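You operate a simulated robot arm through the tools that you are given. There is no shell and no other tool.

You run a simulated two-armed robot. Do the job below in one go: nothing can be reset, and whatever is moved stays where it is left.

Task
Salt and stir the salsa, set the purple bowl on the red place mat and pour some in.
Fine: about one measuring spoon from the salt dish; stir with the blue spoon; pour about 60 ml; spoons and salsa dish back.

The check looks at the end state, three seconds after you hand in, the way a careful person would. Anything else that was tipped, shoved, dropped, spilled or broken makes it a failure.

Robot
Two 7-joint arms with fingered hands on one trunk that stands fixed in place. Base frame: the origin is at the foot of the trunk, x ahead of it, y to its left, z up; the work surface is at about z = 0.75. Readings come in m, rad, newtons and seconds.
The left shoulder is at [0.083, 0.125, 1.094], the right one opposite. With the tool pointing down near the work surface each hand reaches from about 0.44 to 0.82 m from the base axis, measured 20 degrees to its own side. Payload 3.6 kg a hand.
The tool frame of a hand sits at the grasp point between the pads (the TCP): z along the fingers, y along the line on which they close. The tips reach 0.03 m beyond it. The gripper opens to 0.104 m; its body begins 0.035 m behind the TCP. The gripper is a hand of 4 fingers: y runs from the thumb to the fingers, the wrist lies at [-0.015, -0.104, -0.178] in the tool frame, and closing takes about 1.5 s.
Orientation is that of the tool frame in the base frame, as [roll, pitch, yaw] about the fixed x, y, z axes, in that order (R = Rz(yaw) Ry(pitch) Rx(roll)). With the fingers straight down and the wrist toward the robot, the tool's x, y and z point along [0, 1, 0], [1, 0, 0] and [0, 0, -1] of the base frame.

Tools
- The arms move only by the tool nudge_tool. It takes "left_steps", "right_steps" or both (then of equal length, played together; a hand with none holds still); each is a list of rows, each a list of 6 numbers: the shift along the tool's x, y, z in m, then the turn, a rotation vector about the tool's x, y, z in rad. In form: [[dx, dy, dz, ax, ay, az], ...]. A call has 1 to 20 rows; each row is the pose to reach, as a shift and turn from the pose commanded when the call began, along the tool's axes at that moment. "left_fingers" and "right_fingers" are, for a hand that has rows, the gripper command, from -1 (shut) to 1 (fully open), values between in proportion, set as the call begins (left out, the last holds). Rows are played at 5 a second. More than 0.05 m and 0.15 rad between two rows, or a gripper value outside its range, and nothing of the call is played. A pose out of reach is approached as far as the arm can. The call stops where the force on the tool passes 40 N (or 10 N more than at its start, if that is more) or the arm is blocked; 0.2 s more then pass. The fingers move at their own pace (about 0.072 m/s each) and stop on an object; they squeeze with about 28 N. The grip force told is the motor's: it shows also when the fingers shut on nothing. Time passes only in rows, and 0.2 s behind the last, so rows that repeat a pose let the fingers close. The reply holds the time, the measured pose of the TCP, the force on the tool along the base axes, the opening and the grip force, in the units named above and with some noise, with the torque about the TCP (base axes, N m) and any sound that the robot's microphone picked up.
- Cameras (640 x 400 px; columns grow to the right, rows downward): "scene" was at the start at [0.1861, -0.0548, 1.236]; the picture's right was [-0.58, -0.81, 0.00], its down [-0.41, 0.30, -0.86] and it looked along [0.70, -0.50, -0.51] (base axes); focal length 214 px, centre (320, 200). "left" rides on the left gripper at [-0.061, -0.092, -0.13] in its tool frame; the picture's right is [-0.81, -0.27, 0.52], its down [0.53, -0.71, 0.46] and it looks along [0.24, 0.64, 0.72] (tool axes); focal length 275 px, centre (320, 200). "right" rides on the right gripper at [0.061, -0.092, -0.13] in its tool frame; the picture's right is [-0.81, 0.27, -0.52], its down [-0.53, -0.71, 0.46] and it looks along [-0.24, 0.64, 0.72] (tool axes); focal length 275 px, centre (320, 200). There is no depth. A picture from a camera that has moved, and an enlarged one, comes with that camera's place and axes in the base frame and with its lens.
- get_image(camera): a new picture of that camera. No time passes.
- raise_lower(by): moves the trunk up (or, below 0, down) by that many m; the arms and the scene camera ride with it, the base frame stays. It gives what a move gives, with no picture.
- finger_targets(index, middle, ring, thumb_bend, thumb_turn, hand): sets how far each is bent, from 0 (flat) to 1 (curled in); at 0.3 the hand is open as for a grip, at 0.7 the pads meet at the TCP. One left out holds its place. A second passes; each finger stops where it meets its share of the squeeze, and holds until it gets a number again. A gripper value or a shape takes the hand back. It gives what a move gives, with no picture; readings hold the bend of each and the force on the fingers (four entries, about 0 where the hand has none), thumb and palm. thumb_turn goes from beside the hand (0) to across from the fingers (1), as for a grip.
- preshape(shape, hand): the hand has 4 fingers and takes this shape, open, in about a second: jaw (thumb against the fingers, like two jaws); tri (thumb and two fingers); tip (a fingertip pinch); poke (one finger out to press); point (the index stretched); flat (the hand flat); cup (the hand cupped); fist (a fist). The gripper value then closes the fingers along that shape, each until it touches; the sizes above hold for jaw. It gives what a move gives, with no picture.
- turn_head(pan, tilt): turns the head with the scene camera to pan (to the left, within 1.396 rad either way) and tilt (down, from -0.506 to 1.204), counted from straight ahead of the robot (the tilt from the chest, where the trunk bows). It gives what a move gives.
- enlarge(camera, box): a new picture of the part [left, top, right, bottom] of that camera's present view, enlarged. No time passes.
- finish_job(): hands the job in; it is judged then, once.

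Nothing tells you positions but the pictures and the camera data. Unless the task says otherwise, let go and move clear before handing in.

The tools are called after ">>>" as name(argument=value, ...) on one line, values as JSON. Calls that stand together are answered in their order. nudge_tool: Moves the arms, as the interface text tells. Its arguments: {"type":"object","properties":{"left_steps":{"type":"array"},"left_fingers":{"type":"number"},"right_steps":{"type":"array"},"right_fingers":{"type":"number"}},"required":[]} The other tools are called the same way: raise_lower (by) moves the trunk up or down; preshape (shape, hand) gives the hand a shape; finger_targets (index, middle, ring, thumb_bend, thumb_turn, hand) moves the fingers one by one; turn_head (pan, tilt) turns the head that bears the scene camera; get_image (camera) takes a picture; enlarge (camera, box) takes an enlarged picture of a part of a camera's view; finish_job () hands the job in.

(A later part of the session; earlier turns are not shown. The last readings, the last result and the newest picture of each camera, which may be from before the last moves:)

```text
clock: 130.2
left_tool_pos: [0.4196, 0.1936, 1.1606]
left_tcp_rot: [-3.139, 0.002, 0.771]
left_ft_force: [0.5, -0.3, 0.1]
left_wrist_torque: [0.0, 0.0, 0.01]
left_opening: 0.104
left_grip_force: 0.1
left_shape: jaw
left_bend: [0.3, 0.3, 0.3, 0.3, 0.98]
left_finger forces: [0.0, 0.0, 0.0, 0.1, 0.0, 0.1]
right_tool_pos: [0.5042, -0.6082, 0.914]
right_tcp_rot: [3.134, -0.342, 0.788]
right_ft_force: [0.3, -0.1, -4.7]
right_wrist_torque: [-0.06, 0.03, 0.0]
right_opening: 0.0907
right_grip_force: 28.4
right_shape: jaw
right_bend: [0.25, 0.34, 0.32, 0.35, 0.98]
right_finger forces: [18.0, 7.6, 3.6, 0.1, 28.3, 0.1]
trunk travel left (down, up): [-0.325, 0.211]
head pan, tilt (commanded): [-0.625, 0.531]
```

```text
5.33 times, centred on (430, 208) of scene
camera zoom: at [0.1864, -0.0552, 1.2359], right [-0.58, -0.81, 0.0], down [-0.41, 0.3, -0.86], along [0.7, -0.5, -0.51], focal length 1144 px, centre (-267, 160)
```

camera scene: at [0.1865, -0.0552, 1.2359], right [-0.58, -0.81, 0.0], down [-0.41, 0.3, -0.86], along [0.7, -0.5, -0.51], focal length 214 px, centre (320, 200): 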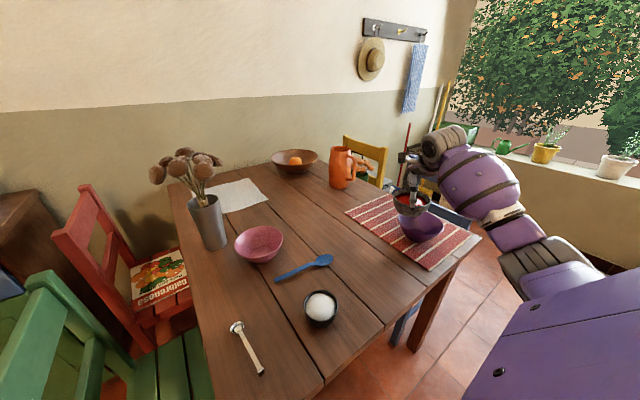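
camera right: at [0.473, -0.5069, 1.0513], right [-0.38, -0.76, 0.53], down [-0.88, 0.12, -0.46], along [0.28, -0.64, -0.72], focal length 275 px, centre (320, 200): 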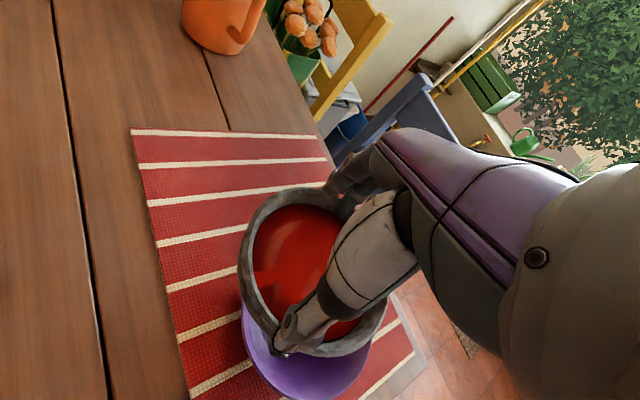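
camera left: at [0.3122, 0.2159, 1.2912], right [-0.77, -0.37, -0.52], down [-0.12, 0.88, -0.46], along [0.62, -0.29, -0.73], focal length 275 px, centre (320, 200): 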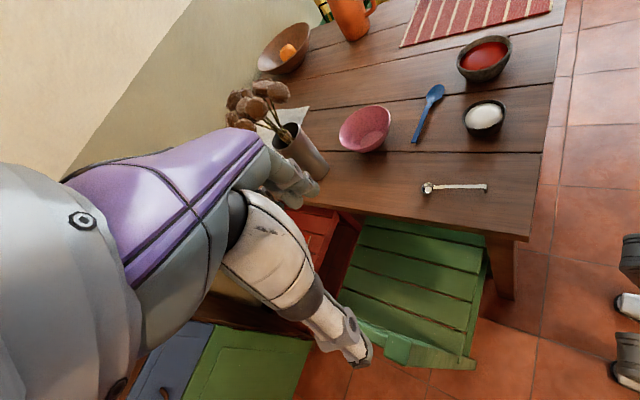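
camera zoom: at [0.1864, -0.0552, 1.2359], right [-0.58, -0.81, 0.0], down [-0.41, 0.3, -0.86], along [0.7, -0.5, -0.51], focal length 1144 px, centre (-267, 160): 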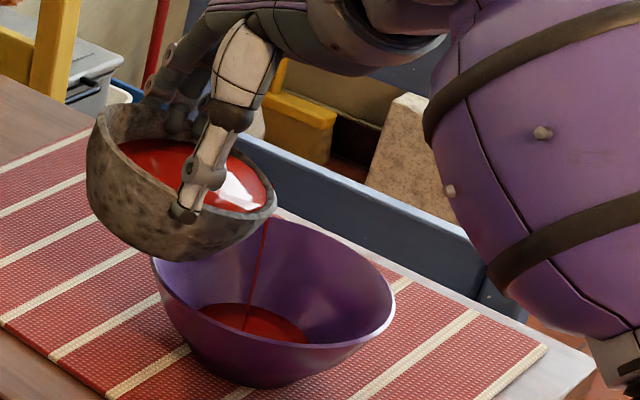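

By geometry the pool is about 25–30 ml, and 60 ml should put its far edge near row 288 in this view (now 303). I'll tilt another 3° and hold.

>>> nudge_tool(right_steps=[[0, 0, 0, 0, 0.025, 0], [0, 0, 0, 0, 0.05, 0], [0, 0, 0, 0, 0.05, 0], [0, 0, 0, 0, 0.05, 0], [0, 0, 0, 0, 0.05, 0], [0, 0, 0, 0, 0.05, 0], [0, 0, 0, 0, 0.05, 0], [0, 0, 0, 0, 0.05, 0]])

>>> enlarge(camera="scene", box=[380, 170, 480, 245])

```text
clock: 132.0
left_tool_pos: [0.4191, 0.1935, 1.1594]
left_tcp_rot: [-3.138, 0.001, 0.772]
left_ft_force: [0.8, 0.7, 0.2]
left_wrist_torque: [-0.01, 0.0, 0.0]
left_opening: 0.1039
left_grip_force: 0.1
left_shape: jaw
left_bend: [0.3, 0.3, 0.3, 0.3, 0.98]
left_finger forces: [0.0, 0.0, 0.0, 0.1, 0.1, 0.0]
right_tool_pos: [0.5036, -0.6086, 0.9139]
right_tcp_rot: [3.133, -0.393, 0.789]
right_ft_force: [0.4, 1.1, -4.5]
right_wrist_torque: [0.0, 0.04, 0.05]
right_opening: 0.0903
right_grip_force: 28.3
right_shape: jaw
right_bend: [0.25, 0.34, 0.32, 0.35, 0.98]
right_finger forces: [18.0, 7.8, 3.7, 0.0, 28.4, 0.1]
trunk travel left (down, up): [-0.325, 0.211]
head pan, tilt (commanded): [-0.625, 0.531]
```

```text
5.33 times, centred on (430, 208) of scene
camera zoom: at [0.1864, -0.0552, 1.2359], right [-0.58, -0.81, 0.0], down [-0.41, 0.3, -0.86], along [0.7, -0.5, -0.51], focal length 1144 px, centre (-267, 160)
```

zoom: 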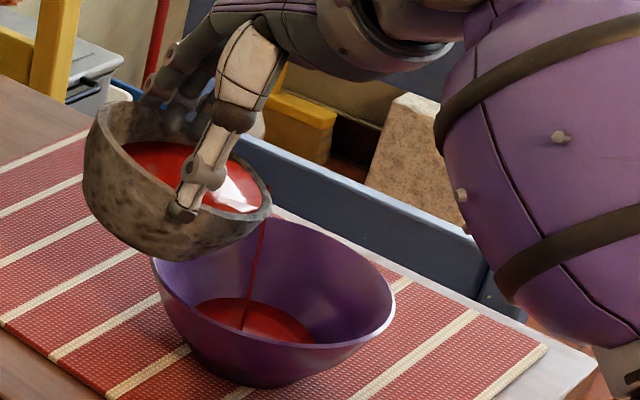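

I'll zoom closer to measure the pool accurately.

>>> enlarge(camera="scene", box=[405, 205, 457, 244])

>>> enlarge(camera="right", box=[200, 150, 440, 400])

```text
10.26 times, centred on (431, 224) of scene
camera zoom: at [0.1864, -0.0552, 1.2359], right [-0.58, -0.81, 0.0], down [-0.41, 0.3, -0.86], along [0.7, -0.5, -0.51], focal length 2200 px, centre (-818, -51)
```

zoom: 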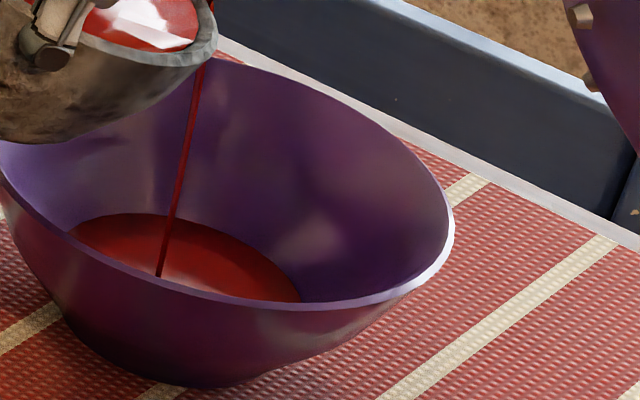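

```text
1.60 times, centred on (320, 275) of right
camera zoom: at [0.442, -0.5378, 1.0576], right [-0.48, -0.86, 0.17], down [-0.73, 0.28, -0.63], along [0.5, -0.42, -0.76], focal length 440 px, centre (320, 80)
```

zoom: 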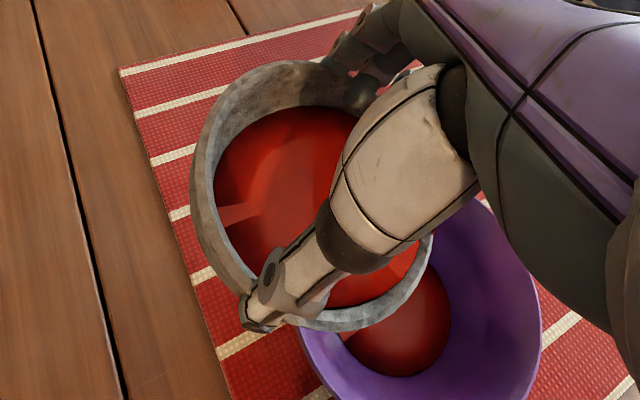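

By the far-edge position the bowl holds about 29 ml so far. I'll tilt another 3.5° and hold again.

>>> nudge_tool(right_steps=[[0, 0, 0, 0, 0.03, 0], [0, 0, 0, 0, 0.06, 0], [0, 0, 0, 0, 0.06, 0], [0, 0, 0, 0, 0.06, 0], [0, 0, 0, 0, 0.06, 0], [0, 0, 0, 0, 0.06, 0], [0, 0, 0, 0, 0.06, 0], [0, 0, 0, 0, 0.06, 0]])

>>> enlarge(camera="scene", box=[380, 170, 480, 245])

>>> enlarge(camera="scene", box=[405, 205, 457, 244])

```text
clock: 133.8
left_tool_pos: [0.419, 0.1944, 1.1611]
left_tcp_rot: [-3.14, 0.002, 0.771]
left_ft_force: [-1.3, -0.2, 0.2]
left_wrist_torque: [0.02, 0.01, -0.02]
left_opening: 0.1034
left_grip_force: 0.1
left_shape: jaw
left_bend: [0.3, 0.3, 0.3, 0.3, 0.98]
left_finger forces: [0.1, 0.0, 0.0, 0.0, 0.0, 0.1]
right_tool_pos: [0.5038, -0.6068, 0.9141]
right_tcp_rot: [3.134, -0.453, 0.79]
right_ft_force: [0.0, 0.0, -4.1]
right_wrist_torque: [0.0, 0.06, 0.01]
right_opening: 0.0906
right_grip_force: 27.9
right_shape: jaw
right_bend: [0.25, 0.34, 0.32, 0.35, 0.98]
right_finger forces: [17.9, 7.6, 3.8, 0.1, 28.5, 0.0]
trunk travel left (down, up): [-0.325, 0.211]
head pan, tilt (commanded): [-0.625, 0.531]
```

```text
5.33 times, centred on (430, 208) of scene
camera zoom: at [0.1864, -0.0551, 1.2359], right [-0.58, -0.81, 0.0], down [-0.41, 0.3, -0.86], along [0.7, -0.5, -0.51], focal length 1144 px, centre (-267, 160)
```

zoom: 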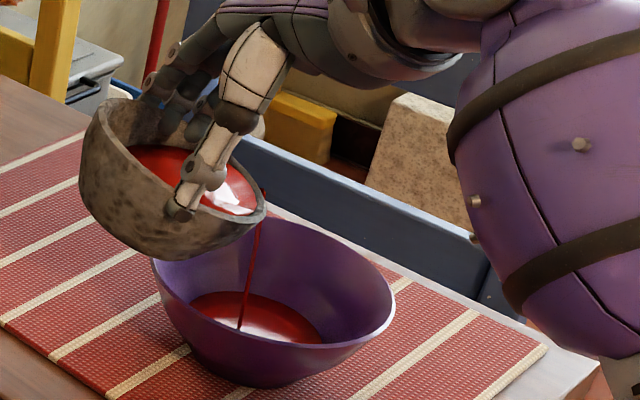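

```text
10.26 times, centred on (431, 224) of scene
camera zoom: at [0.1864, -0.0551, 1.2359], right [-0.58, -0.81, 0.0], down [-0.41, 0.3, -0.86], along [0.7, -0.5, -0.51], focal length 2200 px, centre (-818, -51)
```

zoom: 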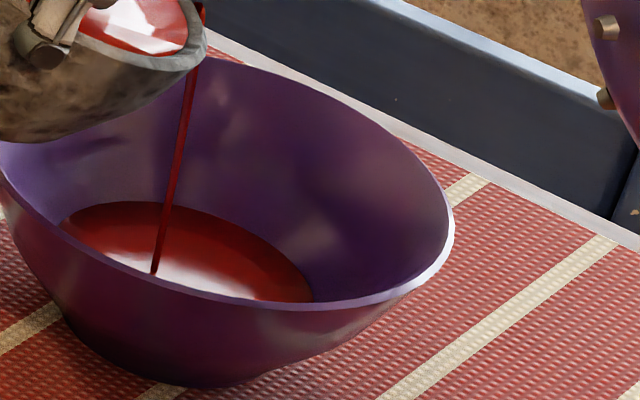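

About 40 ml by two measures, and still flowing. I'll hold a second without tilting further.

>>> nudge_tool(right_steps=[[0, 0, 0, 0, 0, 0], [0, 0, 0, 0, 0, 0], [0, 0, 0, 0, 0, 0], [0, 0, 0, 0, 0, 0], [0, 0, 0, 0, 0, 0]])

>>> enlarge(camera="scene", box=[405, 205, 457, 244])

```text
clock: 135.0
left_tool_pos: [0.4199, 0.1933, 1.1597]
left_tcp_rot: [-3.14, 0.002, 0.772]
left_ft_force: [0.8, -0.7, -0.5]
left_wrist_torque: [-0.03, 0.01, 0.02]
left_opening: 0.1037
left_grip_force: 0.0
left_shape: jaw
left_bend: [0.3, 0.3, 0.3, 0.3, 0.98]
left_finger forces: [0.0, 0.1, 0.0, 0.0, 0.0, 0.0]
right_tool_pos: [0.5023, -0.6076, 0.9139]
right_tcp_rot: [3.134, -0.454, 0.789]
right_ft_force: [-0.6, 0.1, -4.5]
right_wrist_torque: [-0.04, 0.01, 0.02]
right_opening: 0.0904
right_grip_force: 28.3
right_shape: jaw
right_bend: [0.25, 0.34, 0.32, 0.35, 0.98]
right_finger forces: [18.0, 7.6, 3.7, 0.1, 28.6, 0.0]
trunk travel left (down, up): [-0.325, 0.211]
head pan, tilt (commanded): [-0.625, 0.531]
```

```text
10.26 times, centred on (431, 224) of scene
camera zoom: at [0.1864, -0.0551, 1.2359], right [-0.58, -0.81, 0.0], down [-0.41, 0.3, -0.86], along [0.7, -0.5, -0.51], focal length 2200 px, centre (-818, -51)
```

zoom: 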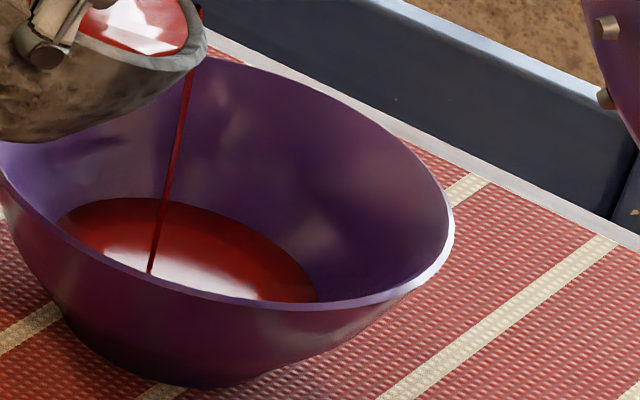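

I estimate 42–46 ml from the images. Before going further I'll tilt back enough to stop the flow, then cross-check by weight.

>>> nudge_tool(right_steps=[[0, 0, 0, 0, -0.08, 0], [0, 0, 0, 0, -0.16, 0], [0, 0, 0, 0, -0.24, 0], [0, 0, 0, 0, -0.32, 0], [0, 0, 0, 0, -0.4, 0], [0, 0, 0, 0, -0.453, 0], [0, 0, 0, 0, -0.453, 0], [0, 0, 0, 0, -0.453, 0]])

>>> nudge_tool(right_steps=[[0, 0, 0, 0, 0, 0]])

>>> nudge_tool(right_steps=[[0, 0, 0, 0, 0, 0]])

>>> nudge_tool(right_steps=[[0, 0, 0, 0, 0, 0]])

>>> nudge_tool(right_steps=[[0, 0, 0, 0, 0, 0]])

>>> nudge_tool(right_steps=[[0, 0, 0, 0, 0, 0]])

>>> nudge_tool(right_steps=[[0, 0, 0, 0, 0, 0]])

>>> enlarge(camera="scene", box=[380, 170, 480, 245])

>>> enlarge(camera="scene", box=[405, 205, 457, 244])

>>> get_image(camera="right")

```text
clock: 136.8
left_tool_pos: [0.42, 0.1932, 1.1582]
left_tcp_rot: [-3.139, 0.003, 0.771]
left_ft_force: [-0.9, -0.4, 0.9]
left_wrist_torque: [0.04, -0.03, 0.03]
left_opening: 0.1039
left_grip_force: 0.2
left_shape: jaw
left_bend: [0.3, 0.3, 0.3, 0.3, 0.98]
left_finger forces: [0.0, 0.0, 0.1, 0.1, 0.0, 0.0]
right_tool_pos: [0.5045, -0.6082, 0.9131]
right_tcp_rot: [3.135, 0.002, 0.785]
right_ft_force: [-0.1, 0.3, -4.4]
right_wrist_torque: [0.01, -0.01, -0.02]
right_opening: 0.0905
right_grip_force: 28.1
right_shape: jaw
right_bend: [0.25, 0.34, 0.32, 0.35, 0.98]
right_finger forces: [18.1, 7.7, 3.9, 0.0, 28.6, 0.1]
trunk travel left (down, up): [-0.325, 0.211]
head pan, tilt (commanded): [-0.625, 0.531]
```

```text
clock: 137.2
left_tool_pos: [0.4197, 0.1942, 1.1592]
left_tcp_rot: [-3.141, 0.003, 0.771]
left_ft_force: [-0.1, -0.8, 0.0]
left_wrist_torque: [-0.01, -0.02, -0.01]
left_opening: 0.1037
left_grip_force: 0.1
left_shape: jaw
left_bend: [0.3, 0.3, 0.3, 0.3, 0.98]
left_finger forces: [0.0, 0.0, 0.1, 0.0, 0.1, 0.1]
right_tool_pos: [0.5046, -0.6068, 0.9135]
right_tcp_rot: [3.135, 0.002, 0.785]
right_ft_force: [-0.2, 0.4, -4.5]
right_wrist_torque: [0.04, -0.01, -0.03]
right_opening: 0.0905
right_grip_force: 27.5
right_shape: jaw
right_bend: [0.25, 0.34, 0.32, 0.35, 0.98]
right_finger forces: [18.0, 7.7, 3.9, 0.1, 28.6, 0.1]
trunk travel left (down, up): [-0.325, 0.211]
head pan, tilt (commanded): [-0.625, 0.531]
```

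```text
clock: 137.6
left_tool_pos: [0.4191, 0.1933, 1.1592]
left_tcp_rot: [-3.14, 0.003, 0.771]
left_ft_force: [0.4, -0.4, -0.1]
left_wrist_torque: [-0.01, 0.01, 0.0]
left_opening: 0.104
left_grip_force: 0.0
left_shape: jaw
left_bend: [0.3, 0.3, 0.3, 0.3, 0.98]
left_finger forces: [0.1, 0.0, 0.0, 0.0, 0.1, 0.1]
right_tool_pos: [0.5038, -0.6077, 0.914]
right_tcp_rot: [3.136, 0.002, 0.784]
right_ft_force: [1.4, -0.7, -4.8]
right_wrist_torque: [0.02, 0.01, -0.02]
right_opening: 0.0905
right_grip_force: 27.6
right_shape: jaw
right_bend: [0.25, 0.34, 0.32, 0.35, 0.98]
right_finger forces: [17.9, 7.7, 3.9, 0.1, 28.6, 0.0]
trunk travel left (down, up): [-0.325, 0.211]
head pan, tilt (commanded): [-0.625, 0.531]
```

```text
clock: 138.0
left_tool_pos: [0.4193, 0.1936, 1.1599]
left_tcp_rot: [-3.14, 0.002, 0.772]
left_ft_force: [-0.2, 0.5, 0.3]
left_wrist_torque: [-0.01, -0.01, -0.02]
left_opening: 0.1036
left_grip_force: 0.1
left_shape: jaw
left_bend: [0.3, 0.3, 0.3, 0.3, 0.98]
left_finger forces: [0.1, 0.0, 0.1, 0.0, 0.0, 0.1]
right_tool_pos: [0.504, -0.6076, 0.9146]
right_tcp_rot: [3.135, 0.002, 0.784]
right_ft_force: [0.3, 0.0, -3.9]
right_wrist_torque: [0.04, -0.04, 0.0]
right_opening: 0.0905
right_grip_force: 28.6
right_shape: jaw
right_bend: [0.25, 0.34, 0.32, 0.35, 0.98]
right_finger forces: [18.0, 7.6, 3.8, 0.1, 28.6, 0.0]
trunk travel left (down, up): [-0.325, 0.211]
head pan, tilt (commanded): [-0.625, 0.531]
```

```text
clock: 138.4
left_tool_pos: [0.4201, 0.1934, 1.1599]
left_tcp_rot: [-3.141, 0.001, 0.771]
left_ft_force: [0.4, -0.3, -0.9]
left_wrist_torque: [0.0, 0.0, -0.02]
left_opening: 0.1036
left_grip_force: 0.0
left_shape: jaw
left_bend: [0.3, 0.3, 0.3, 0.3, 0.98]
left_finger forces: [0.0, 0.0, 0.0, 0.1, 0.0, 0.1]
right_tool_pos: [0.5032, -0.6076, 0.9144]
right_tcp_rot: [3.136, 0.002, 0.786]
right_ft_force: [0.1, 0.1, -4.1]
right_wrist_torque: [0.04, -0.01, -0.03]
right_opening: 0.0904
right_grip_force: 28.2
right_shape: jaw
right_bend: [0.25, 0.34, 0.32, 0.35, 0.98]
right_finger forces: [18.0, 7.7, 3.9, 0.0, 28.6, 0.0]
trunk travel left (down, up): [-0.325, 0.211]
head pan, tilt (commanded): [-0.625, 0.531]
```

```text
clock: 138.8
left_tool_pos: [0.4203, 0.1942, 1.1592]
left_tcp_rot: [-3.139, 0.003, 0.772]
left_ft_force: [-0.4, -0.6, -0.2]
left_wrist_torque: [0.01, -0.01, 0.01]
left_opening: 0.1035
left_grip_force: 0.1
left_shape: jaw
left_bend: [0.3, 0.3, 0.3, 0.3, 0.98]
left_finger forces: [0.0, 0.1, 0.1, 0.0, 0.1, 0.0]
right_tool_pos: [0.5028, -0.6074, 0.9145]
right_tcp_rot: [3.136, 0.0, 0.786]
right_ft_force: [-0.8, 0.2, -5.0]
right_wrist_torque: [0.0, -0.01, -0.01]
right_opening: 0.0908
right_grip_force: 27.5
right_shape: jaw
right_bend: [0.25, 0.34, 0.32, 0.35, 0.98]
right_finger forces: [18.0, 7.7, 3.8, 0.0, 28.6, 0.0]
trunk travel left (down, up): [-0.325, 0.211]
head pan, tilt (commanded): [-0.625, 0.531]
```

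```text
clock: 139.2
left_tool_pos: [0.4205, 0.1939, 1.1602]
left_tcp_rot: [-3.139, 0.001, 0.771]
left_ft_force: [0.8, -0.2, -1.0]
left_wrist_torque: [0.04, 0.02, 0.05]
left_opening: 0.1038
left_grip_force: 0.1
left_shape: jaw
left_bend: [0.3, 0.3, 0.3, 0.3, 0.98]
left_finger forces: [0.1, 0.0, 0.0, 0.0, 0.0, 0.0]
right_tool_pos: [0.5044, -0.6075, 0.914]
right_tcp_rot: [3.134, 0.003, 0.785]
right_ft_force: [0.5, -0.2, -4.4]
right_wrist_torque: [0.06, -0.02, -0.03]
right_opening: 0.0903
right_grip_force: 28.3
right_shape: jaw
right_bend: [0.25, 0.34, 0.32, 0.35, 0.98]
right_finger forces: [18.0, 7.7, 3.9, 0.0, 28.6, 0.0]
trunk travel left (down, up): [-0.325, 0.211]
head pan, tilt (commanded): [-0.625, 0.531]
```

```text
5.33 times, centred on (430, 208) of scene
camera zoom: at [0.1864, -0.0551, 1.2359], right [-0.58, -0.81, 0.0], down [-0.41, 0.3, -0.86], along [0.7, -0.5, -0.51], focal length 1144 px, centre (-267, 160)
```

zoom: 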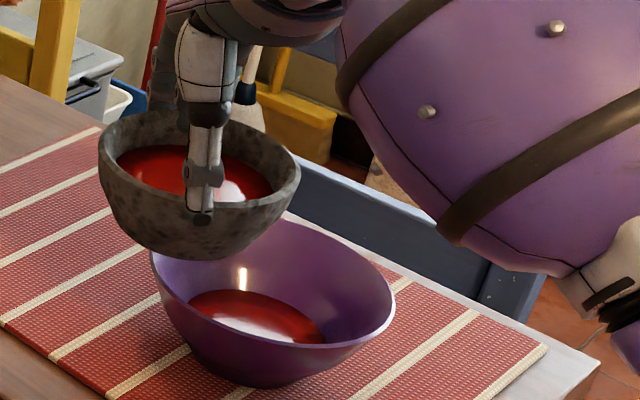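

```text
10.26 times, centred on (431, 224) of scene
camera zoom: at [0.1864, -0.0551, 1.2359], right [-0.58, -0.81, 0.0], down [-0.41, 0.3, -0.86], along [0.7, -0.5, -0.51], focal length 2200 px, centre (-818, -51)
```

zoom: 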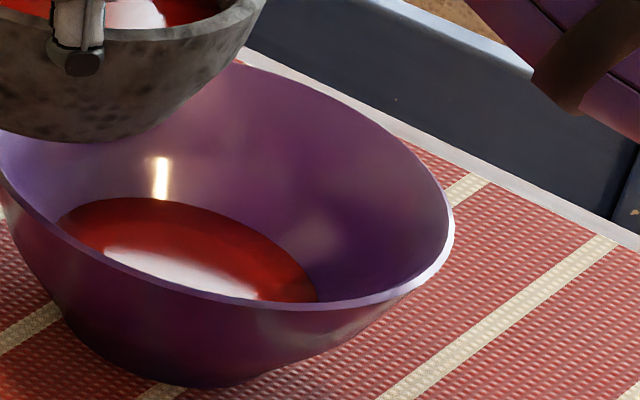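

```text
taken
camera right: at [0.4811, -0.4994, 1.0442], right [-0.38, -0.76, 0.52], down [-0.88, 0.13, -0.46], along [0.29, -0.63, -0.72], focal length 275 px, centre (320, 200)
```

right: 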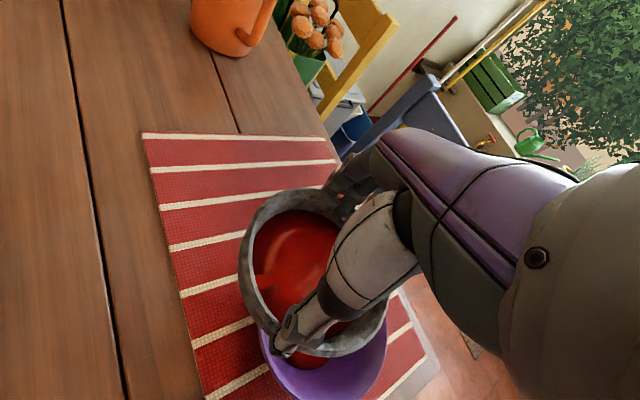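

Weighing all the cues (image geometry 45–47 ml, dish level drop about 45 ml, weight about 60±20), I take it as roughly 47–50 ml. I'll pour a small extra amount, tilting briefly to 0.49 rad and then levelling again.

>>> nudge_tool(right_steps=[[0, 0, 0, 0, 0.1, 0], [0, 0, 0, 0, 0.2, 0], [0, 0, 0, 0, 0.3, 0], [0, 0, 0, 0, 0.39, 0], [0, 0, 0, 0, 0.45, 0], [0, 0, 0, 0, 0.485, 0], [0, 0, 0, 0, 0.485, 0], [0, 0, 0, 0, 0.485, 0], [0, 0, 0, 0, 0.485, 0], [0, 0, 0, 0, 0.485, 0], [0, 0, 0, 0, 0.485, 0], [0, 0, 0, 0, 0.485, 0], [0, 0, 0, 0, 0.485, 0]])

>>> enlarge(camera="scene", box=[405, 205, 457, 244])

>>> enlarge(camera="right", box=[200, 150, 440, 400])

```text
clock: 142.0
left_tool_pos: [0.4196, 0.1938, 1.1597]
left_tcp_rot: [-3.14, 0.002, 0.77]
left_ft_force: [0.7, -0.5, -0.1]
left_wrist_torque: [0.03, 0.02, 0.01]
left_opening: 0.1037
left_grip_force: 0.1
left_shape: jaw
left_bend: [0.3, 0.3, 0.3, 0.3, 0.98]
left_finger forces: [0.0, 0.0, 0.0, 0.0, 0.1, 0.1]
right_tool_pos: [0.5029, -0.6075, 0.9138]
right_tcp_rot: [3.133, -0.481, 0.789]
right_ft_force: [-0.4, 0.7, -4.2]
right_wrist_torque: [-0.04, 0.07, 0.01]
right_opening: 0.0905
right_grip_force: 28.2
right_shape: jaw
right_bend: [0.25, 0.34, 0.32, 0.35, 0.98]
right_finger forces: [18.1, 7.6, 3.8, 0.0, 28.5, 0.1]
trunk travel left (down, up): [-0.325, 0.211]
head pan, tilt (commanded): [-0.625, 0.531]
```

```text
10.26 times, centred on (431, 224) of scene
camera zoom: at [0.1864, -0.0551, 1.2359], right [-0.58, -0.81, 0.0], down [-0.41, 0.3, -0.86], along [0.7, -0.5, -0.51], focal length 2200 px, centre (-818, -51)
```

zoom: 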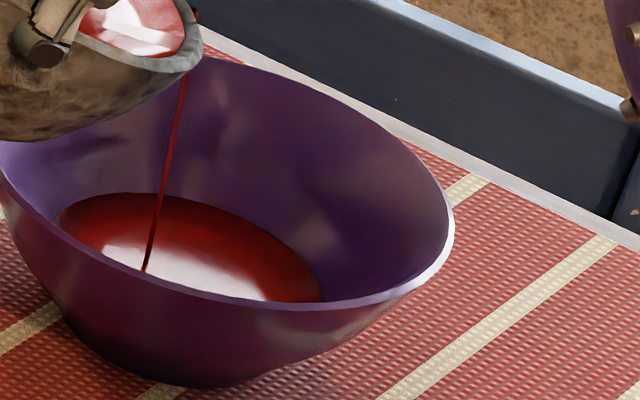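

```text
1.60 times, centred on (320, 275) of right
camera zoom: at [0.4325, -0.5471, 1.0579], right [-0.48, -0.87, 0.08], down [-0.68, 0.32, -0.66], along [0.55, -0.37, -0.75], focal length 440 px, centre (320, 80)
```

zoom: 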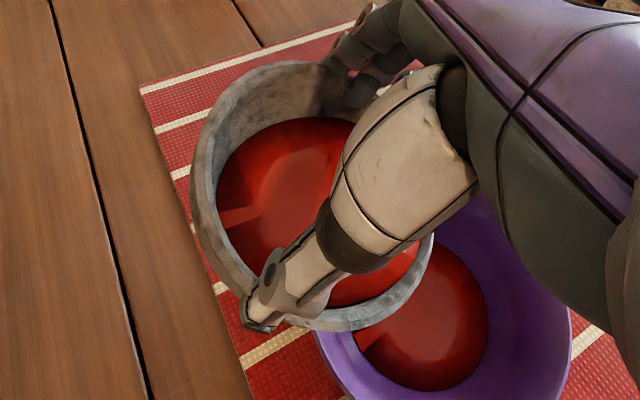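

The top view from the wrist camera shows a pool radius of about 44 mm, which I read as around 52–55 ml and still trickling. I'll hold one more second and then level the dish.

>>> nudge_tool(right_steps=[[0, 0, 0, 0, 0, 0], [0, 0, 0, 0, 0.01, 0], [0, 0, 0, 0, 0.01, 0], [0, 0, 0, 0, 0.01, 0], [0, 0, 0, 0, 0.01, 0], [0, 0, 0, 0, -0.1, 0], [0, 0, 0, 0, -0.22, 0], [0, 0, 0, 0, -0.34, 0], [0, 0, 0, 0, -0.44, 0], [0, 0, 0, 0, -0.485, 0], [0, 0, 0, 0, -0.485, 0], [0, 0, 0, 0, -0.485, 0], [0, 0, 0, 0, -0.485, 0]])

>>> enlarge(camera="scene", box=[405, 205, 457, 244])

>>> enlarge(camera="scene", box=[380, 170, 480, 245])

>>> nudge_tool(right_steps=[[0, 0, 0, 0, 0, 0]])

>>> nudge_tool(right_steps=[[0, 0, 0, 0, 0, 0]])

>>> nudge_tool(right_steps=[[0, 0, 0, 0, 0, 0]])

>>> nudge_tool(right_steps=[[0, 0, 0, 0, 0, 0]])

>>> nudge_tool(right_steps=[[0, 0, 0, 0, 0, 0]])

>>> nudge_tool(right_steps=[[0, 0, 0, 0, 0, 0]])

>>> nudge_tool(right_steps=[[0, 0, 0, 0, 0, 0]])

>>> nudge_tool(right_steps=[[0, 0, 0, 0, 0, 0]])

```text
clock: 144.8
left_tool_pos: [0.42, 0.1948, 1.16]
left_tcp_rot: [-3.14, 0.001, 0.771]
left_ft_force: [0.3, 0.7, -0.1]
left_wrist_torque: [0.01, -0.01, -0.01]
left_opening: 0.1037
left_grip_force: 0.0
left_shape: jaw
left_bend: [0.3, 0.3, 0.3, 0.3, 0.98]
left_finger forces: [0.0, 0.0, 0.0, 0.0, 0.0, 0.1]
right_tool_pos: [0.5027, -0.6064, 0.9129]
right_tcp_rot: [3.135, 0.002, 0.786]
right_ft_force: [0.3, 0.1, -3.5]
right_wrist_torque: [0.01, -0.04, 0.05]
right_opening: 0.0904
right_grip_force: 27.5
right_shape: jaw
right_bend: [0.25, 0.34, 0.32, 0.35, 0.98]
right_finger forces: [17.8, 7.7, 3.9, 0.0, 28.5, 0.0]
trunk travel left (down, up): [-0.325, 0.211]
head pan, tilt (commanded): [-0.625, 0.531]
```

```text
10.26 times, centred on (431, 224) of scene
camera zoom: at [0.1864, -0.0551, 1.236], right [-0.58, -0.81, 0.0], down [-0.41, 0.3, -0.86], along [0.7, -0.5, -0.51], focal length 2200 px, centre (-818, -51)
```

zoom: 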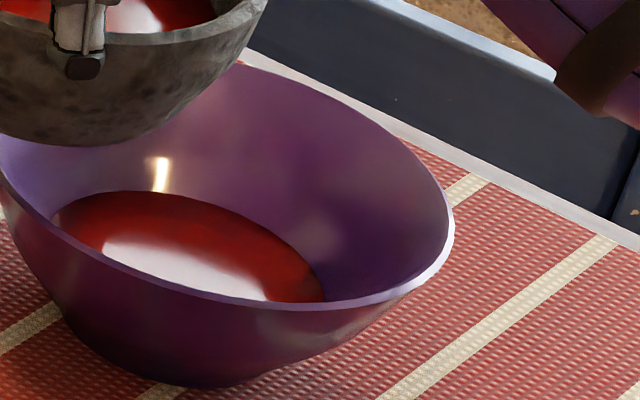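

```text
5.33 times, centred on (430, 208) of scene
camera zoom: at [0.1864, -0.0551, 1.236], right [-0.58, -0.81, 0.0], down [-0.41, 0.3, -0.86], along [0.7, -0.5, -0.51], focal length 1144 px, centre (-267, 160)
```

zoom: 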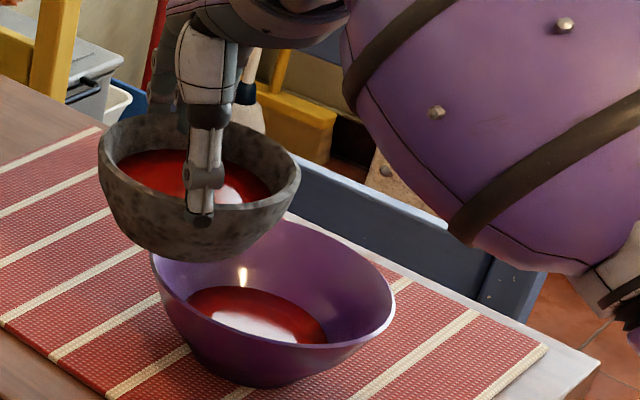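

```text
clock: 145.2
left_tool_pos: [0.4195, 0.1943, 1.1595]
left_tcp_rot: [-3.14, 0.002, 0.77]
left_ft_force: [-0.1, 0.2, -0.4]
left_wrist_torque: [-0.01, 0.0, 0.0]
left_opening: 0.1037
left_grip_force: 0.1
left_shape: jaw
left_bend: [0.3, 0.3, 0.3, 0.3, 0.98]
left_finger forces: [0.0, 0.1, 0.0, 0.0, 0.0, 0.0]
right_tool_pos: [0.5048, -0.6072, 0.9125]
right_tcp_rot: [3.135, 0.002, 0.784]
right_ft_force: [0.4, -0.6, -5.4]
right_wrist_torque: [0.05, -0.01, 0.01]
right_opening: 0.0908
right_grip_force: 27.6
right_shape: jaw
right_bend: [0.25, 0.34, 0.32, 0.35, 0.98]
right_finger forces: [17.9, 7.6, 3.8, 0.0, 28.5, 0.1]
trunk travel left (down, up): [-0.325, 0.211]
head pan, tilt (commanded): [-0.625, 0.531]
```

```text
clock: 145.6
left_tool_pos: [0.4201, 0.1933, 1.1601]
left_tcp_rot: [-3.141, 0.003, 0.771]
left_ft_force: [0.4, -0.6, -0.2]
left_wrist_torque: [-0.03, -0.01, -0.02]
left_opening: 0.1034
left_grip_force: 0.1
left_shape: jaw
left_bend: [0.3, 0.3, 0.3, 0.3, 0.98]
left_finger forces: [0.0, 0.0, 0.1, 0.0, 0.0, 0.1]
right_tool_pos: [0.5036, -0.606, 0.9134]
right_tcp_rot: [3.134, 0.002, 0.785]
right_ft_force: [0.6, 0.5, -4.0]
right_wrist_torque: [0.03, -0.05, 0.01]
right_opening: 0.0902
right_grip_force: 28.2
right_shape: jaw
right_bend: [0.25, 0.34, 0.32, 0.35, 0.98]
right_finger forces: [17.9, 7.7, 3.9, 0.0, 28.5, 0.0]
trunk travel left (down, up): [-0.325, 0.211]
head pan, tilt (commanded): [-0.625, 0.531]
```

```text
clock: 146.0
left_tool_pos: [0.4206, 0.1943, 1.1604]
left_tcp_rot: [-3.14, 0.001, 0.771]
left_ft_force: [0.7, -0.2, 0.7]
left_wrist_torque: [0.01, 0.02, -0.02]
left_opening: 0.1036
left_grip_force: 0.0
left_shape: jaw
left_bend: [0.3, 0.3, 0.3, 0.3, 0.98]
left_finger forces: [0.0, 0.1, 0.0, 0.1, 0.1, 0.1]
right_tool_pos: [0.5031, -0.6059, 0.9148]
right_tcp_rot: [3.136, 0.002, 0.786]
right_ft_force: [-0.6, 0.9, -4.2]
right_wrist_torque: [0.05, -0.01, 0.01]
right_opening: 0.0902
right_grip_force: 28.0
right_shape: jaw
right_bend: [0.25, 0.34, 0.32, 0.35, 0.98]
right_finger forces: [17.9, 7.7, 3.9, 0.1, 28.6, 0.1]
trunk travel left (down, up): [-0.325, 0.211]
head pan, tilt (commanded): [-0.625, 0.531]
```

```text
clock: 146.4
left_tool_pos: [0.42, 0.1939, 1.16]
left_tcp_rot: [-3.141, 0.003, 0.771]
left_ft_force: [-0.2, 0.0, 0.1]
left_wrist_torque: [-0.01, -0.01, 0.0]
left_opening: 0.1036
left_grip_force: 0.1
left_shape: jaw
left_bend: [0.3, 0.3, 0.3, 0.3, 0.98]
left_finger forces: [0.0, 0.0, 0.0, 0.0, 0.1, 0.0]
right_tool_pos: [0.5022, -0.6082, 0.9132]
right_tcp_rot: [3.134, 0.0, 0.785]
right_ft_force: [0.9, -0.1, -4.6]
right_wrist_torque: [0.04, -0.05, -0.03]
right_opening: 0.0906
right_grip_force: 28.1
right_shape: jaw
right_bend: [0.25, 0.34, 0.32, 0.35, 0.98]
right_finger forces: [18.0, 7.7, 3.9, 0.0, 28.5, 0.0]
trunk travel left (down, up): [-0.325, 0.211]
head pan, tilt (commanded): [-0.625, 0.531]
```

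```text
clock: 146.8
left_tool_pos: [0.4196, 0.1952, 1.1595]
left_tcp_rot: [-3.141, 0.003, 0.77]
left_ft_force: [0.6, 0.3, -0.4]
left_wrist_torque: [-0.02, 0.03, 0.02]
left_opening: 0.1036
left_grip_force: 0.1
left_shape: jaw
left_bend: [0.3, 0.3, 0.3, 0.3, 0.98]
left_finger forces: [0.1, 0.1, 0.1, 0.1, 0.0, 0.1]
right_tool_pos: [0.5045, -0.6067, 0.9133]
right_tcp_rot: [3.134, 0.0, 0.786]
right_ft_force: [-0.8, 0.1, -5.4]
right_wrist_torque: [0.03, 0.0, -0.03]
right_opening: 0.0905
right_grip_force: 28.0
right_shape: jaw
right_bend: [0.25, 0.34, 0.32, 0.35, 0.98]
right_finger forces: [17.9, 7.7, 4.0, 0.0, 28.4, 0.1]
trunk travel left (down, up): [-0.325, 0.211]
head pan, tilt (commanded): [-0.625, 0.531]
```

```text
clock: 147.2
left_tool_pos: [0.4194, 0.1944, 1.16]
left_tcp_rot: [-3.14, 0.002, 0.772]
left_ft_force: [0.9, 1.4, 0.6]
left_wrist_torque: [0.01, 0.06, -0.03]
left_opening: 0.1037
left_grip_force: 0.1
left_shape: jaw
left_bend: [0.3, 0.3, 0.3, 0.3, 0.98]
left_finger forces: [0.0, 0.0, 0.0, 0.1, 0.0, 0.0]
right_tool_pos: [0.5032, -0.6074, 0.9133]
right_tcp_rot: [3.134, 0.002, 0.785]
right_ft_force: [0.4, 0.0, -4.0]
right_wrist_torque: [0.03, -0.04, 0.0]
right_opening: 0.0905
right_grip_force: 28.0
right_shape: jaw
right_bend: [0.25, 0.34, 0.32, 0.35, 0.98]
right_finger forces: [17.9, 7.7, 4.0, 0.0, 28.5, 0.0]
trunk travel left (down, up): [-0.325, 0.211]
head pan, tilt (commanded): [-0.625, 0.531]
```

```text
clock: 147.6
left_tool_pos: [0.4204, 0.1939, 1.1603]
left_tcp_rot: [-3.141, 0.001, 0.772]
left_ft_force: [0.3, -0.4, -0.1]
left_wrist_torque: [-0.01, 0.01, -0.01]
left_opening: 0.1037
left_grip_force: 0.0
left_shape: jaw
left_bend: [0.3, 0.3, 0.3, 0.3, 0.98]
left_finger forces: [0.0, 0.0, 0.0, 0.0, 0.0, 0.1]
right_tool_pos: [0.5029, -0.6061, 0.9129]
right_tcp_rot: [3.134, 0.003, 0.785]
right_ft_force: [0.2, 0.2, -4.0]
right_wrist_torque: [-0.01, -0.04, -0.06]
right_opening: 0.0906
right_grip_force: 28.1
right_shape: jaw
right_bend: [0.25, 0.34, 0.32, 0.35, 0.98]
right_finger forces: [17.9, 7.7, 3.9, 0.0, 28.5, 0.0]
trunk travel left (down, up): [-0.325, 0.211]
head pan, tilt (commanded): [-0.625, 0.531]
```

```text
clock: 148.0
left_tool_pos: [0.4201, 0.1939, 1.1597]
left_tcp_rot: [-3.14, 0.003, 0.77]
left_ft_force: [0.6, 1.1, 0.1]
left_wrist_torque: [-0.03, -0.01, -0.01]
left_opening: 0.1038
left_grip_force: 0.0
left_shape: jaw
left_bend: [0.3, 0.3, 0.3, 0.3, 0.98]
left_finger forces: [0.1, 0.1, 0.1, 0.0, 0.0, 0.0]
right_tool_pos: [0.5043, -0.606, 0.9128]
right_tcp_rot: [3.133, 0.0, 0.785]
right_ft_force: [0.3, -0.4, -5.0]
right_wrist_torque: [0.03, -0.01, 0.0]
right_opening: 0.0903
right_grip_force: 28.6
right_shape: jaw
right_bend: [0.25, 0.34, 0.32, 0.35, 0.98]
right_finger forces: [18.0, 7.6, 3.9, 0.0, 28.5, 0.0]
trunk travel left (down, up): [-0.325, 0.211]
head pan, tilt (commanded): [-0.625, 0.531]
```

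The pool now matches about 60 ml by geometry and the weight agrees within its noise. The pour is done with nothing spilled. I'll carry the dish back level over its original spot and lower it to just above the table.

>>> nudge_tool(right_steps=[[0.0061, -0.0091, -0.004, 0, 0, 0], [0.0184, -0.0274, -0.006, 0, 0, 0], [0.0307, -0.0457, -0.006, 0, 0, 0], [0.0429, -0.0639, -0.006, 0, 0, 0], [0.0552, -0.0822, -0.006, 0, 0, 0], [0.0675, -0.1005, -0.006, 0, 0, 0], [0.0797, -0.1187, -0.006, 0, 0, 0], [0.092, -0.137, -0.003, 0, 0, 0], [0.1043, -0.1553, 0, 0, 0, 0], [0.1166, -0.1736, 0, 0, 0, 0], [0.1227, -0.1827, 0, 0, 0, 0], [0.1227, -0.1827, 0.02, 0, 0, 0], [0.1227, -0.1827, 0.045, 0, 0, 0], [0.1227, -0.1827, 0.065, 0, 0, 0], [0.1227, -0.1827, 0.08, 0, 0, 0], [0.1227, -0.1827, 0.083, 0, 0, 0], [0.1227, -0.1827, 0.083, 0, 0, 0]])

>>> enlarge(camera="scene", box=[310, 200, 430, 290])

>>> enlarge(camera="left", box=[430, 0, 550, 90])

```text
clock: 151.6
left_tool_pos: [0.4196, 0.1945, 1.1602]
left_tcp_rot: [-3.141, 0.001, 0.772]
left_ft_force: [0.0, -0.9, -0.4]
left_wrist_torque: [-0.04, 0.02, 0.0]
left_opening: 0.1039
left_grip_force: 0.1
left_shape: jaw
left_bend: [0.3, 0.3, 0.3, 0.3, 0.98]
left_finger forces: [0.0, 0.0, 0.0, 0.0, 0.0, 0.1]
right_tool_pos: [0.4618, -0.3914, 0.8286]
right_tcp_rot: [3.134, 0.003, 0.785]
right_ft_force: [0.3, 0.4, -3.5]
right_wrist_torque: [0.03, -0.04, 0.0]
right_opening: 0.0907
right_grip_force: 27.8
right_shape: jaw
right_bend: [0.25, 0.34, 0.32, 0.35, 0.98]
right_finger forces: [17.5, 7.5, 3.8, 0.0, 28.1, 0.1]
trunk travel left (down, up): [-0.325, 0.211]
head pan, tilt (commanded): [-0.625, 0.531]
```

```text
4.44 times, centred on (370, 245) of scene
camera zoom: at [0.1864, -0.055, 1.236], right [-0.58, -0.81, 0.0], down [-0.41, 0.3, -0.86], along [0.7, -0.5, -0.51], focal length 953 px, centre (98, 0)
```

zoom: 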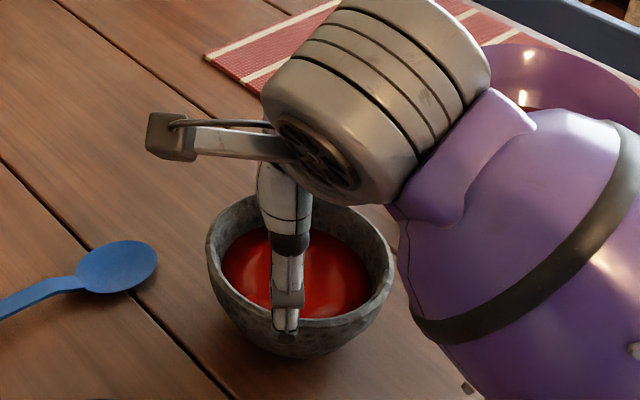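

```text
4.44 times, centred on (490, 45) of left
camera zoom: at [0.3123, 0.2158, 1.2912], right [-0.77, -0.37, -0.52], down [-0.12, 0.88, -0.46], along [0.62, -0.29, -0.73], focal length 1224 px, centre (-436, 889)
```

zoom: 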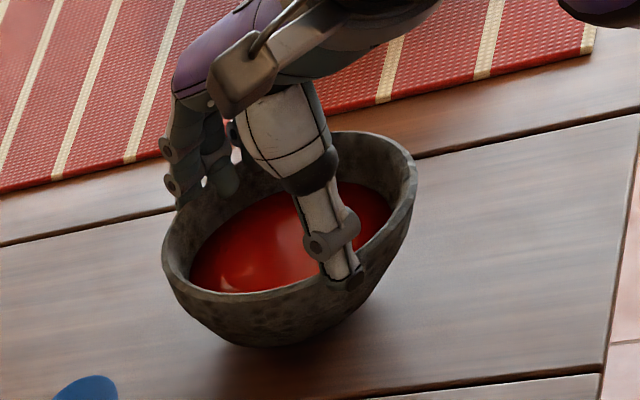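

Comparing the salsa level in this view before and after gives about 55–60 ml poured, which is on target. Now I'll lower the dish the last centimetre in small steps.

>>> nudge_tool(right_steps=[[0, 0, 0.004, 0, 0, 0], [0, 0, 0.007, 0, 0, 0], [0, 0, 0.007, 0, 0, 0]])

>>> nudge_tool(right_steps=[[0, 0, 0.0025, 0, 0, 0], [0, 0, 0.0025, 0, 0, 0]])

>>> nudge_tool(right_steps=[[0, 0, 0.002, 0, 0, 0], [0, 0, 0.002, 0, 0, 0]])

```text
clock: 152.4
left_tool_pos: [0.4204, 0.193, 1.1596]
left_tcp_rot: [-3.14, 0.001, 0.771]
left_ft_force: [0.4, -0.4, 0.4]
left_wrist_torque: [-0.04, 0.05, 0.04]
left_opening: 0.1037
left_grip_force: 0.0
left_shape: jaw
left_bend: [0.3, 0.3, 0.3, 0.3, 0.98]
left_finger forces: [0.1, 0.0, 0.0, 0.1, 0.0, 0.1]
right_tool_pos: [0.4616, -0.3925, 0.8217]
right_tcp_rot: [3.134, 0.002, 0.786]
right_ft_force: [-0.3, 0.1, -4.6]
right_wrist_torque: [0.02, -0.01, 0.0]
right_opening: 0.0904
right_grip_force: 28.3
right_shape: jaw
right_bend: [0.25, 0.34, 0.32, 0.35, 0.98]
right_finger forces: [17.6, 7.4, 3.8, 0.1, 27.9, 0.0]
trunk travel left (down, up): [-0.325, 0.211]
head pan, tilt (commanded): [-0.625, 0.531]
```

```text
clock: 153.0
left_tool_pos: [0.4196, 0.1925, 1.1607]
left_tcp_rot: [-3.139, 0.002, 0.771]
left_ft_force: [0.9, -0.3, -0.4]
left_wrist_torque: [0.01, -0.03, 0.01]
left_opening: 0.1038
left_grip_force: 0.2
left_shape: jaw
left_bend: [0.3, 0.3, 0.3, 0.3, 0.98]
left_finger forces: [0.0, 0.0, 0.1, 0.0, 0.0, 0.1]
right_tool_pos: [0.4611, -0.391, 0.819]
right_tcp_rot: [3.134, 0.002, 0.785]
right_ft_force: [0.2, -0.3, -4.4]
right_wrist_torque: [0.02, -0.03, -0.02]
right_opening: 0.0905
right_grip_force: 27.8
right_shape: jaw
right_bend: [0.25, 0.34, 0.32, 0.35, 0.98]
right_finger forces: [17.5, 7.5, 3.9, 0.0, 28.0, 0.1]
trunk travel left (down, up): [-0.325, 0.211]
head pan, tilt (commanded): [-0.625, 0.531]
```

```text
clock: 153.6
left_tool_pos: [0.4205, 0.1934, 1.1605]
left_tcp_rot: [3.141, 0.002, 0.769]
left_ft_force: [-0.9, -0.5, -0.9]
left_wrist_torque: [-0.01, 0.02, -0.01]
left_opening: 0.1036
left_grip_force: 0.1
left_shape: jaw
left_bend: [0.3, 0.3, 0.3, 0.3, 0.98]
left_finger forces: [0.1, 0.0, 0.1, 0.0, 0.1, 0.0]
right_tool_pos: [0.461, -0.3925, 0.8183]
right_tcp_rot: [3.134, 0.001, 0.786]
right_ft_force: [-0.2, -0.9, -1.8]
right_wrist_torque: [0.1, 0.06, 0.03]
right_opening: 0.0903
right_grip_force: 27.2
right_shape: jaw
right_bend: [0.25, 0.34, 0.32, 0.35, 0.98]
right_finger forces: [17.7, 7.5, 4.0, 0.0, 28.4, 0.0]
trunk travel left (down, up): [-0.325, 0.211]
head pan, tilt (commanded): [-0.625, 0.531]
```

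The dish is touching down (load dropping). I'll go one more millimetre, then open wide to release.

>>> nudge_tool(right_steps=[[0, 0, 0.001, 0, 0, 0], [0, 0, 0.001, 0, 0, 0]])

>>> finger_targets(hand="right", index=0.12, middle=0.12, ring=0.12, thumb_bend=0.12, thumb_turn=1.0)

>>> enlarge(camera="left", box=[430, 0, 550, 90])

>>> enlarge(camera="scene", box=[310, 200, 430, 290])

```text
clock: 154.2
left_tool_pos: [0.4204, 0.195, 1.1598]
left_tcp_rot: [3.141, 0.001, 0.771]
left_ft_force: [-0.1, -0.1, 0.3]
left_wrist_torque: [-0.05, -0.01, 0.02]
left_opening: 0.104
left_grip_force: 0.0
left_shape: jaw
left_bend: [0.3, 0.3, 0.3, 0.3, 0.98]
left_finger forces: [0.0, 0.0, 0.0, 0.0, 0.0, 0.0]
right_tool_pos: [0.4611, -0.3927, 0.8174]
right_tcp_rot: [3.132, -0.002, 0.785]
right_ft_force: [0.4, -1.4, 2.3]
right_wrist_torque: [0.19, 0.11, 0.02]
right_opening: 0.0907
right_grip_force: 27.8
right_shape: jaw
right_bend: [0.25, 0.34, 0.32, 0.35, 0.98]
right_finger forces: [17.9, 7.5, 4.2, 0.0, 28.5, 0.0]
trunk travel left (down, up): [-0.325, 0.211]
head pan, tilt (commanded): [-0.625, 0.531]
```

```text
clock: 155.2
left_tool_pos: [0.4196, 0.1945, 1.1608]
left_tcp_rot: [-3.141, 0.002, 0.77]
left_ft_force: [1.2, -0.2, 0.3]
left_wrist_torque: [0.01, -0.04, 0.01]
left_opening: 0.1037
left_grip_force: 0.1
left_shape: jaw
left_bend: [0.3, 0.3, 0.3, 0.3, 0.98]
left_finger forces: [0.1, 0.0, 0.1, 0.0, 0.1, 0.1]
right_tool_pos: [0.4612, -0.3923, 0.8173]
right_tcp_rot: [3.132, 0.002, 0.787]
right_ft_force: [-0.5, -0.1, -0.6]
right_wrist_torque: [-0.01, 0.01, 0.01]
right_opening: 0.1421
right_grip_force: 0.0
right_shape: fingers
right_bend: [0.12, 0.12, 0.12, 0.12, 0.96]
right_finger forces: [0.0, 0.0, 0.1, 0.0, 0.1, 0.0]
trunk travel left (down, up): [-0.325, 0.211]
head pan, tilt (commanded): [-0.625, 0.531]
```

```text
4.44 times, centred on (490, 45) of left
camera zoom: at [0.312, 0.2161, 1.2912], right [-0.77, -0.37, -0.52], down [-0.12, 0.88, -0.46], along [0.62, -0.29, -0.73], focal length 1224 px, centre (-436, 889)
```

zoom: 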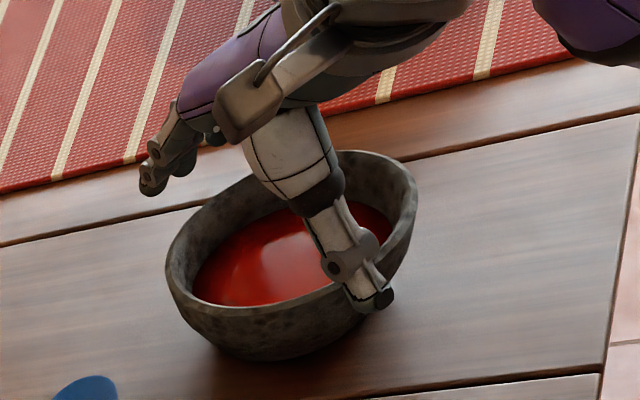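

```text
4.44 times, centred on (370, 245) of scene
camera zoom: at [0.1861, -0.0548, 1.236], right [-0.58, -0.81, 0.0], down [-0.41, 0.3, -0.86], along [0.7, -0.5, -0.51], focal length 953 px, centre (98, 0)
```

zoom: 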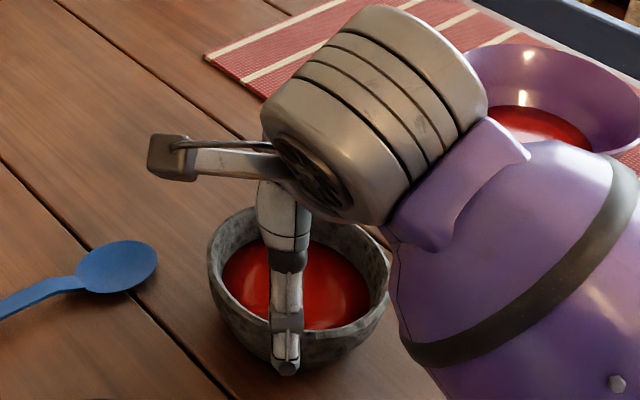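

The dish is back on its original spot. I'll raise the hand straight up, clear of the rim.

>>> nudge_tool(right_steps=[[0, 0, -0.01, 0, 0, 0], [0, 0, -0.025, 0, 0, 0], [0, 0, -0.045, 0, 0, 0], [0, 0, -0.08, 0, 0, 0], [0, 0, -0.12, 0, 0, 0], [0, 0, -0.16, 0, 0, 0]])

>>> get_image(camera="scene")

>>> enlarge(camera="left", box=[380, 0, 560, 135])

>>> get_image(camera="right")

```text
clock: 156.6
left_tool_pos: [0.4192, 0.1937, 1.16]
left_tcp_rot: [-3.141, 0.002, 0.771]
left_ft_force: [-0.5, -0.5, 0.6]
left_wrist_torque: [0.01, 0.03, -0.02]
left_opening: 0.1036
left_grip_force: 0.0
left_shape: jaw
left_bend: [0.3, 0.3, 0.3, 0.3, 0.98]
left_finger forces: [0.0, 0.0, 0.0, 0.0, 0.0, 0.1]
right_tool_pos: [0.4585, -0.3917, 0.9757]
right_tcp_rot: [3.134, 0.0, 0.785]
right_ft_force: [0.4, 0.1, -0.4]
right_wrist_torque: [-0.02, -0.02, 0.03]
right_opening: 0.142
right_grip_force: 0.1
right_shape: fingers
right_bend: [0.12, 0.12, 0.12, 0.12, 0.96]
right_finger forces: [0.0, 0.1, 0.1, 0.0, 0.0, 0.0]
trunk travel left (down, up): [-0.325, 0.211]
head pan, tilt (commanded): [-0.625, 0.531]
```

```text
taken
camera scene: at [0.1858, -0.0547, 1.2361], right [-0.58, -0.81, 0.0], down [-0.41, 0.3, -0.86], along [0.7, -0.5, -0.51], focal length 214 px, centre (320, 200)
```

scene: 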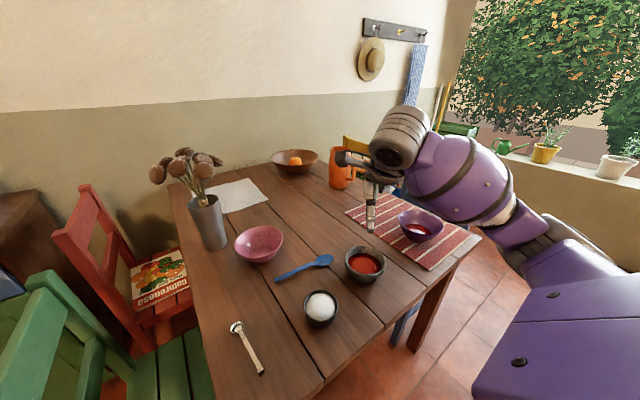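

```text
2.96 times, centred on (470, 68) of left
camera zoom: at [0.3117, 0.2162, 1.2913], right [-0.77, -0.37, -0.52], down [-0.12, 0.88, -0.46], along [0.62, -0.29, -0.73], focal length 816 px, centre (-124, 593)
```

zoom: 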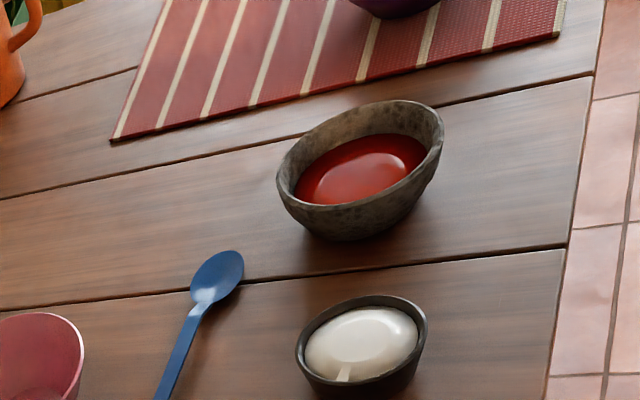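

```text
taken
camera right: at [0.4355, -0.2834, 1.1062], right [-0.38, -0.76, 0.52], down [-0.88, 0.13, -0.46], along [0.29, -0.63, -0.72], focal length 275 px, centre (320, 200)
```

right: 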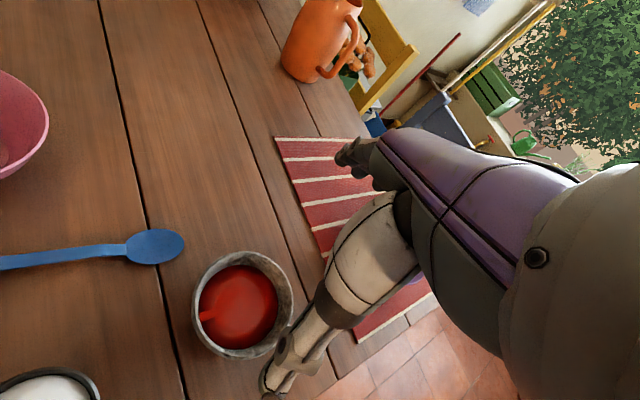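

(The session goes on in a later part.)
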